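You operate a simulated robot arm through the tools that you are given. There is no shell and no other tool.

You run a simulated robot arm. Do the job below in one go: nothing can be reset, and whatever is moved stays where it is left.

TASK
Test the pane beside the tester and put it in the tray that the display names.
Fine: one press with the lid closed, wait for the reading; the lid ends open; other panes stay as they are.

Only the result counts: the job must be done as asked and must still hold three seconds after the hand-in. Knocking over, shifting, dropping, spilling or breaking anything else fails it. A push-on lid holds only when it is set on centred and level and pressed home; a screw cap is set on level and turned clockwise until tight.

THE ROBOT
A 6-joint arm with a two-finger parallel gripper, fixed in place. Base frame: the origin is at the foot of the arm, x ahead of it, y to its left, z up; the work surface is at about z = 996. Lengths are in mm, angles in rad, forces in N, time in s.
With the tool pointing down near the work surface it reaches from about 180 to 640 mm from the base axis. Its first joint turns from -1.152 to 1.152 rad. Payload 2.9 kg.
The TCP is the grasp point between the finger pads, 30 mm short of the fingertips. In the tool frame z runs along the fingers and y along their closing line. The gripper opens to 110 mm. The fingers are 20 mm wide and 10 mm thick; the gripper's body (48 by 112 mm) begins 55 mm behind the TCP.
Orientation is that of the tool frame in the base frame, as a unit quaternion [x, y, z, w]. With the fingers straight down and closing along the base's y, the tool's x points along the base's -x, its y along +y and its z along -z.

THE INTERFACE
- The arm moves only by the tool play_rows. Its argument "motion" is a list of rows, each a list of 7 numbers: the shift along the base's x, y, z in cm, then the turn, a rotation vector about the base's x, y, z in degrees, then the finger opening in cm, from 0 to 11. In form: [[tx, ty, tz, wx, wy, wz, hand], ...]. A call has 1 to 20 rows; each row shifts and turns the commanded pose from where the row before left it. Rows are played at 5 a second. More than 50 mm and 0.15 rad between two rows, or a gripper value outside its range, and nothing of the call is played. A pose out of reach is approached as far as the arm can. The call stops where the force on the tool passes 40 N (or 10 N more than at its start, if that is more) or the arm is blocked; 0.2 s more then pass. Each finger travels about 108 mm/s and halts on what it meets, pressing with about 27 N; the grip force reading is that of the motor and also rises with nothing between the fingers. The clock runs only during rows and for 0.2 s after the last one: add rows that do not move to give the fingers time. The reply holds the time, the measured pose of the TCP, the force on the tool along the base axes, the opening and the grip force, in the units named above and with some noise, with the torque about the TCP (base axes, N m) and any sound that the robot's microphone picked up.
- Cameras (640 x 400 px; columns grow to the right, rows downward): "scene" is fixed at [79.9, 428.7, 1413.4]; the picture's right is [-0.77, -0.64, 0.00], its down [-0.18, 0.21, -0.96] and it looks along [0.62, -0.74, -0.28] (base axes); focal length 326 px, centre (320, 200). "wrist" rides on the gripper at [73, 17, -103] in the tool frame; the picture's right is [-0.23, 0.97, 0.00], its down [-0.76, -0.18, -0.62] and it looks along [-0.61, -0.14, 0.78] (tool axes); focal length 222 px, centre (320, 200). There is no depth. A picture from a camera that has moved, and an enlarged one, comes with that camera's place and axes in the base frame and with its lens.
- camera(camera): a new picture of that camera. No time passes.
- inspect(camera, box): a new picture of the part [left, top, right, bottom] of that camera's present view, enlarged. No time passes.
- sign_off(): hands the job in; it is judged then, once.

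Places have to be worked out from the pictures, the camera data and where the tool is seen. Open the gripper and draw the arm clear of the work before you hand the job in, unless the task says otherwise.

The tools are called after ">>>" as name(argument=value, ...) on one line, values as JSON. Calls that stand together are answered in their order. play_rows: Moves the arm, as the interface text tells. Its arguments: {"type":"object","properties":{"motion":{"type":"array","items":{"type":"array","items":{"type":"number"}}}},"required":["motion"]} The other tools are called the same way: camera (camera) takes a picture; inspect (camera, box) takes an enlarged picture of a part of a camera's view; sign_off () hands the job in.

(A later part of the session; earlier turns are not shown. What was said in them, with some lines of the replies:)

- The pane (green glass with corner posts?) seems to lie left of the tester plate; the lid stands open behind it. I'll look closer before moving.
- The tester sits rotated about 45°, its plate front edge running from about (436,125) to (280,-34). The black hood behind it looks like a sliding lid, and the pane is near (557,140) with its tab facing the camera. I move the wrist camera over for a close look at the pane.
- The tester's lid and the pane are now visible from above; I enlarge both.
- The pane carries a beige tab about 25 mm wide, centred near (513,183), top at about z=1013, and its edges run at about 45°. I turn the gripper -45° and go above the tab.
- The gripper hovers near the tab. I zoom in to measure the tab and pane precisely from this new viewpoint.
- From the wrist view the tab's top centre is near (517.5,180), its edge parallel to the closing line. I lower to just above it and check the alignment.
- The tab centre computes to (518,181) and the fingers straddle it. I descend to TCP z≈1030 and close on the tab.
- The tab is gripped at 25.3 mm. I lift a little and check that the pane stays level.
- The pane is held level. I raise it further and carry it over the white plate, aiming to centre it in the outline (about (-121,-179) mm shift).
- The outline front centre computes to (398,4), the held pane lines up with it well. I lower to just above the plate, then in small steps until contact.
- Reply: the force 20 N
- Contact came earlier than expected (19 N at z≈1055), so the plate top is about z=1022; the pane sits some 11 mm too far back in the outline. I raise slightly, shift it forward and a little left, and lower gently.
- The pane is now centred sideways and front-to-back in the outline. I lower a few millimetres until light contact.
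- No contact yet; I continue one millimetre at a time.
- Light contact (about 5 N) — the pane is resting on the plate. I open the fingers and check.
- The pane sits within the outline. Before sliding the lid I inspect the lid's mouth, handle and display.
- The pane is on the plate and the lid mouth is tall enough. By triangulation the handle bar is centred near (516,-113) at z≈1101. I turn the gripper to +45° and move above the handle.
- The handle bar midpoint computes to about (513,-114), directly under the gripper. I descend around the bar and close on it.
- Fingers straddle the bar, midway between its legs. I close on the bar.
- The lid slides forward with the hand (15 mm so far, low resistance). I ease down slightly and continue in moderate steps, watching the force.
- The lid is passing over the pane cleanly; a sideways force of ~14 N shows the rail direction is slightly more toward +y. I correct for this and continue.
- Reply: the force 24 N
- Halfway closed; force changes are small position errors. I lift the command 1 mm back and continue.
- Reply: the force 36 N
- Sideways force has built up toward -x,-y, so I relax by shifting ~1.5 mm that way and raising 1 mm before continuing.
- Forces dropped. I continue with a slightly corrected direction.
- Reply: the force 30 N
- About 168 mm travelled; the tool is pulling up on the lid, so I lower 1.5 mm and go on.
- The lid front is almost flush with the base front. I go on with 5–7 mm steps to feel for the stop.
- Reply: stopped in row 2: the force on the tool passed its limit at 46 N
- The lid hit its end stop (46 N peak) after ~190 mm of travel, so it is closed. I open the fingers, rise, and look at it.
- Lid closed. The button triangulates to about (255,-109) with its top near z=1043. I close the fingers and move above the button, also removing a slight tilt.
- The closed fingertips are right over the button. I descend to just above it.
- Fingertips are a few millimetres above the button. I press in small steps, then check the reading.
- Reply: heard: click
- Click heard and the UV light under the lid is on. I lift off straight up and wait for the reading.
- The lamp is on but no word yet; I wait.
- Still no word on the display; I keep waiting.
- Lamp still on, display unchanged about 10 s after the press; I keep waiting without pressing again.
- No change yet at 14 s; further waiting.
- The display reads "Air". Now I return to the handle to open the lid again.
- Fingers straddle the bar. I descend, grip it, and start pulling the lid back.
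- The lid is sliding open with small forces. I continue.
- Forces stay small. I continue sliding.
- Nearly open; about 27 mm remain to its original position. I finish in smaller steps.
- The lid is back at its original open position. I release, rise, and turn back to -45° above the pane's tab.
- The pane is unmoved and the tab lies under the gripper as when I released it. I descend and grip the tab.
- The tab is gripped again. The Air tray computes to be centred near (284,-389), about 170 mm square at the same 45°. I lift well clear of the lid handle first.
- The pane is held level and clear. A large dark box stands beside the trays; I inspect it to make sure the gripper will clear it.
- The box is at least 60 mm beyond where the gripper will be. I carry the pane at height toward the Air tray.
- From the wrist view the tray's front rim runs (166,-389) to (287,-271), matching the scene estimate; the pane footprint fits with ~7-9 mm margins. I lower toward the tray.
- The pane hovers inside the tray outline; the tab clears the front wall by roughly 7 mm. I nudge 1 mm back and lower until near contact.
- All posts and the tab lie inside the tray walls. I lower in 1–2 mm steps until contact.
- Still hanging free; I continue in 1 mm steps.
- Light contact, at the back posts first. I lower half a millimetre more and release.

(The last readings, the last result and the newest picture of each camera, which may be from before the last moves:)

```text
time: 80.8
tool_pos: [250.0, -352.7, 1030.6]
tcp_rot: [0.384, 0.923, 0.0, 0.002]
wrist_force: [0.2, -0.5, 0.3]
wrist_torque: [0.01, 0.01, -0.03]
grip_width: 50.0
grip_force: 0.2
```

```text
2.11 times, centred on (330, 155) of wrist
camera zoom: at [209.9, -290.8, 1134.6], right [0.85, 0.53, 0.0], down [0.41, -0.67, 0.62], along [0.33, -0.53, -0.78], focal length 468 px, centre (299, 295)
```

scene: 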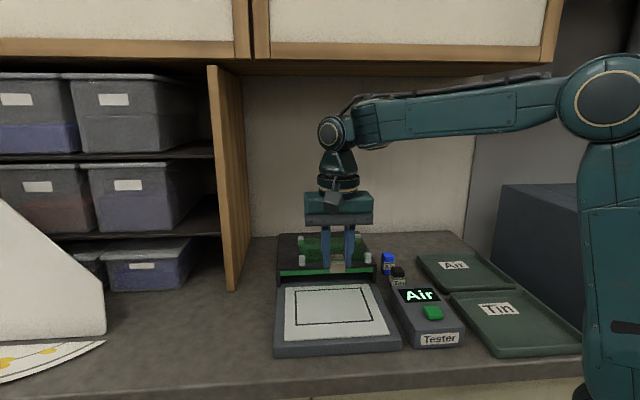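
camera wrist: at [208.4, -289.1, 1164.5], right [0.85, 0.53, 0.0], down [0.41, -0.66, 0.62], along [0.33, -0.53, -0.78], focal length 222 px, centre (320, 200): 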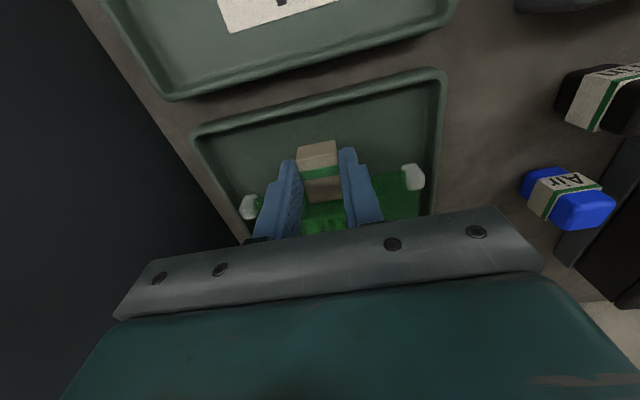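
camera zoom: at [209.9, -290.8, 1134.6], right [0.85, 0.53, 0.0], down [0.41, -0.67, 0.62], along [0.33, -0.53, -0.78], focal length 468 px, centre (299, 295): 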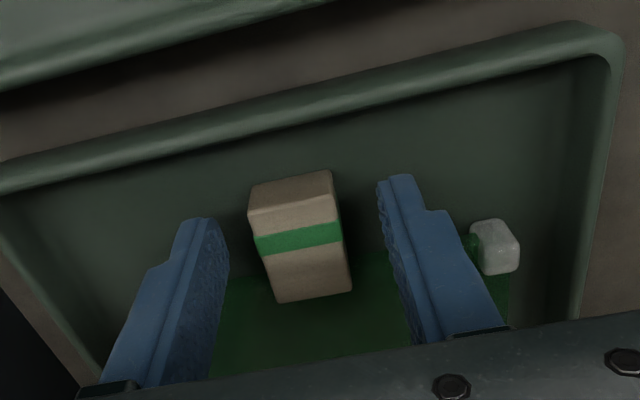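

The pane lies in the Air tray and the fingers are clear of it. I rise straight up and draw back from the work.

>>> play_rows(motion=[[0, 0, 2, 0, 0, 0, 5], [0, 0, 4, 0, 0, 0, 5], [0, 0, 4, 0, 0, 0, 5], [0, 0, 4, 0, 0, 0, 5], [0, 0, 4, 0, 0, 0, 5], [1, 3, 3, 0, 0, 0, 7], [1, 4, 1, 0, 0, 0, 9], [1, 4, 0, 0, 0, 0, 11], [1, 4, 0, 0, 0, 0, 11], [0, 0, 0, 0, 0, 0, 11]])

>>> camera(camera="scene")

>>> inspect(camera="scene", box=[260, 220, 560, 370])

>>> inspect(camera="scene", box=[400, 230, 540, 320])

```text
time: 83.0
tool_pos: [290.4, -200.0, 1251.5]
tcp_rot: [0.384, 0.923, 0.0, 0.001]
wrist_force: [-0.2, -0.7, -0.3]
wrist_torque: [-0.01, 0.01, -0.06]
grip_width: 110.0
grip_force: 0.1
```

```text
taken
```

scene: 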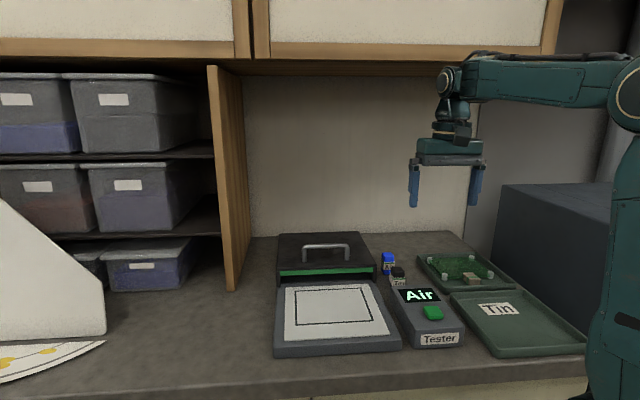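

```text
2.13 times, centred on (410, 295) of scene
camera zoom: at [79.9, 428.7, 1413.4], right [-0.77, -0.64, 0.0], down [-0.18, 0.21, -0.96], along [0.62, -0.74, -0.28], focal length 695 px, centre (128, -3)
```

zoom: 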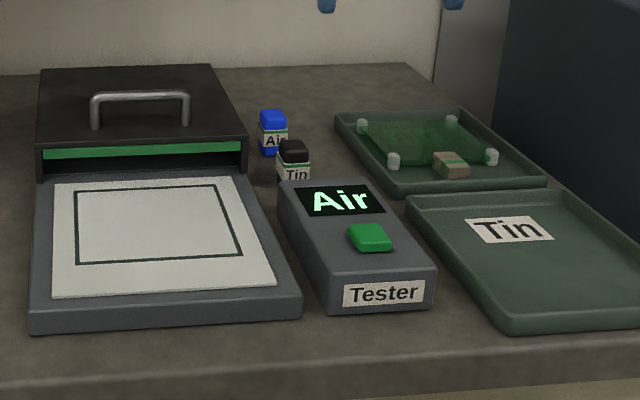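

```text
4.44 times, centred on (470, 275) of scene
camera zoom: at [79.9, 428.7, 1413.4], right [-0.77, -0.64, 0.0], down [-0.18, 0.21, -0.96], along [0.62, -0.74, -0.28], focal length 1448 px, centre (-347, -133)
```

zoom: 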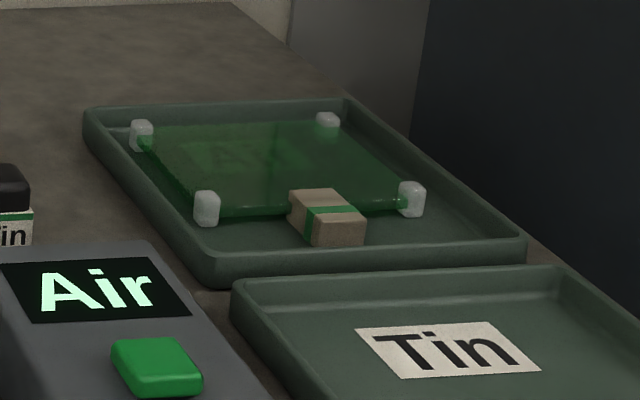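

The pane lies flat inside the Air tray. The lid is fully open, the display still shows "Air", nothing else has moved, and the gripper is open and clear. I hand the job in.

>>> sign_off()

```text
The job is handed in.
```

I tested the pane and put it in the **Air** tray, the one the display named. I have handed the job in; no verdict has come back yet.

- **Test:** I slid the lid shut to its stop and pressed the button once. The microphone picked up one click. The display changed to "Air" within about 22 seconds.
- **Lid:** I slid it back to the open position it started in.
- **Pane:** It lies flat in the Air tray, with all four corners and the tab inside the walls.
- **Everything else:** In the last pictures nothing else looked moved. I saw no other panes. The gripper is open and clear of the work.

While I closed the lid, the force on the tool peaked at 46 N against the stop. The tester base did not visibly shift.
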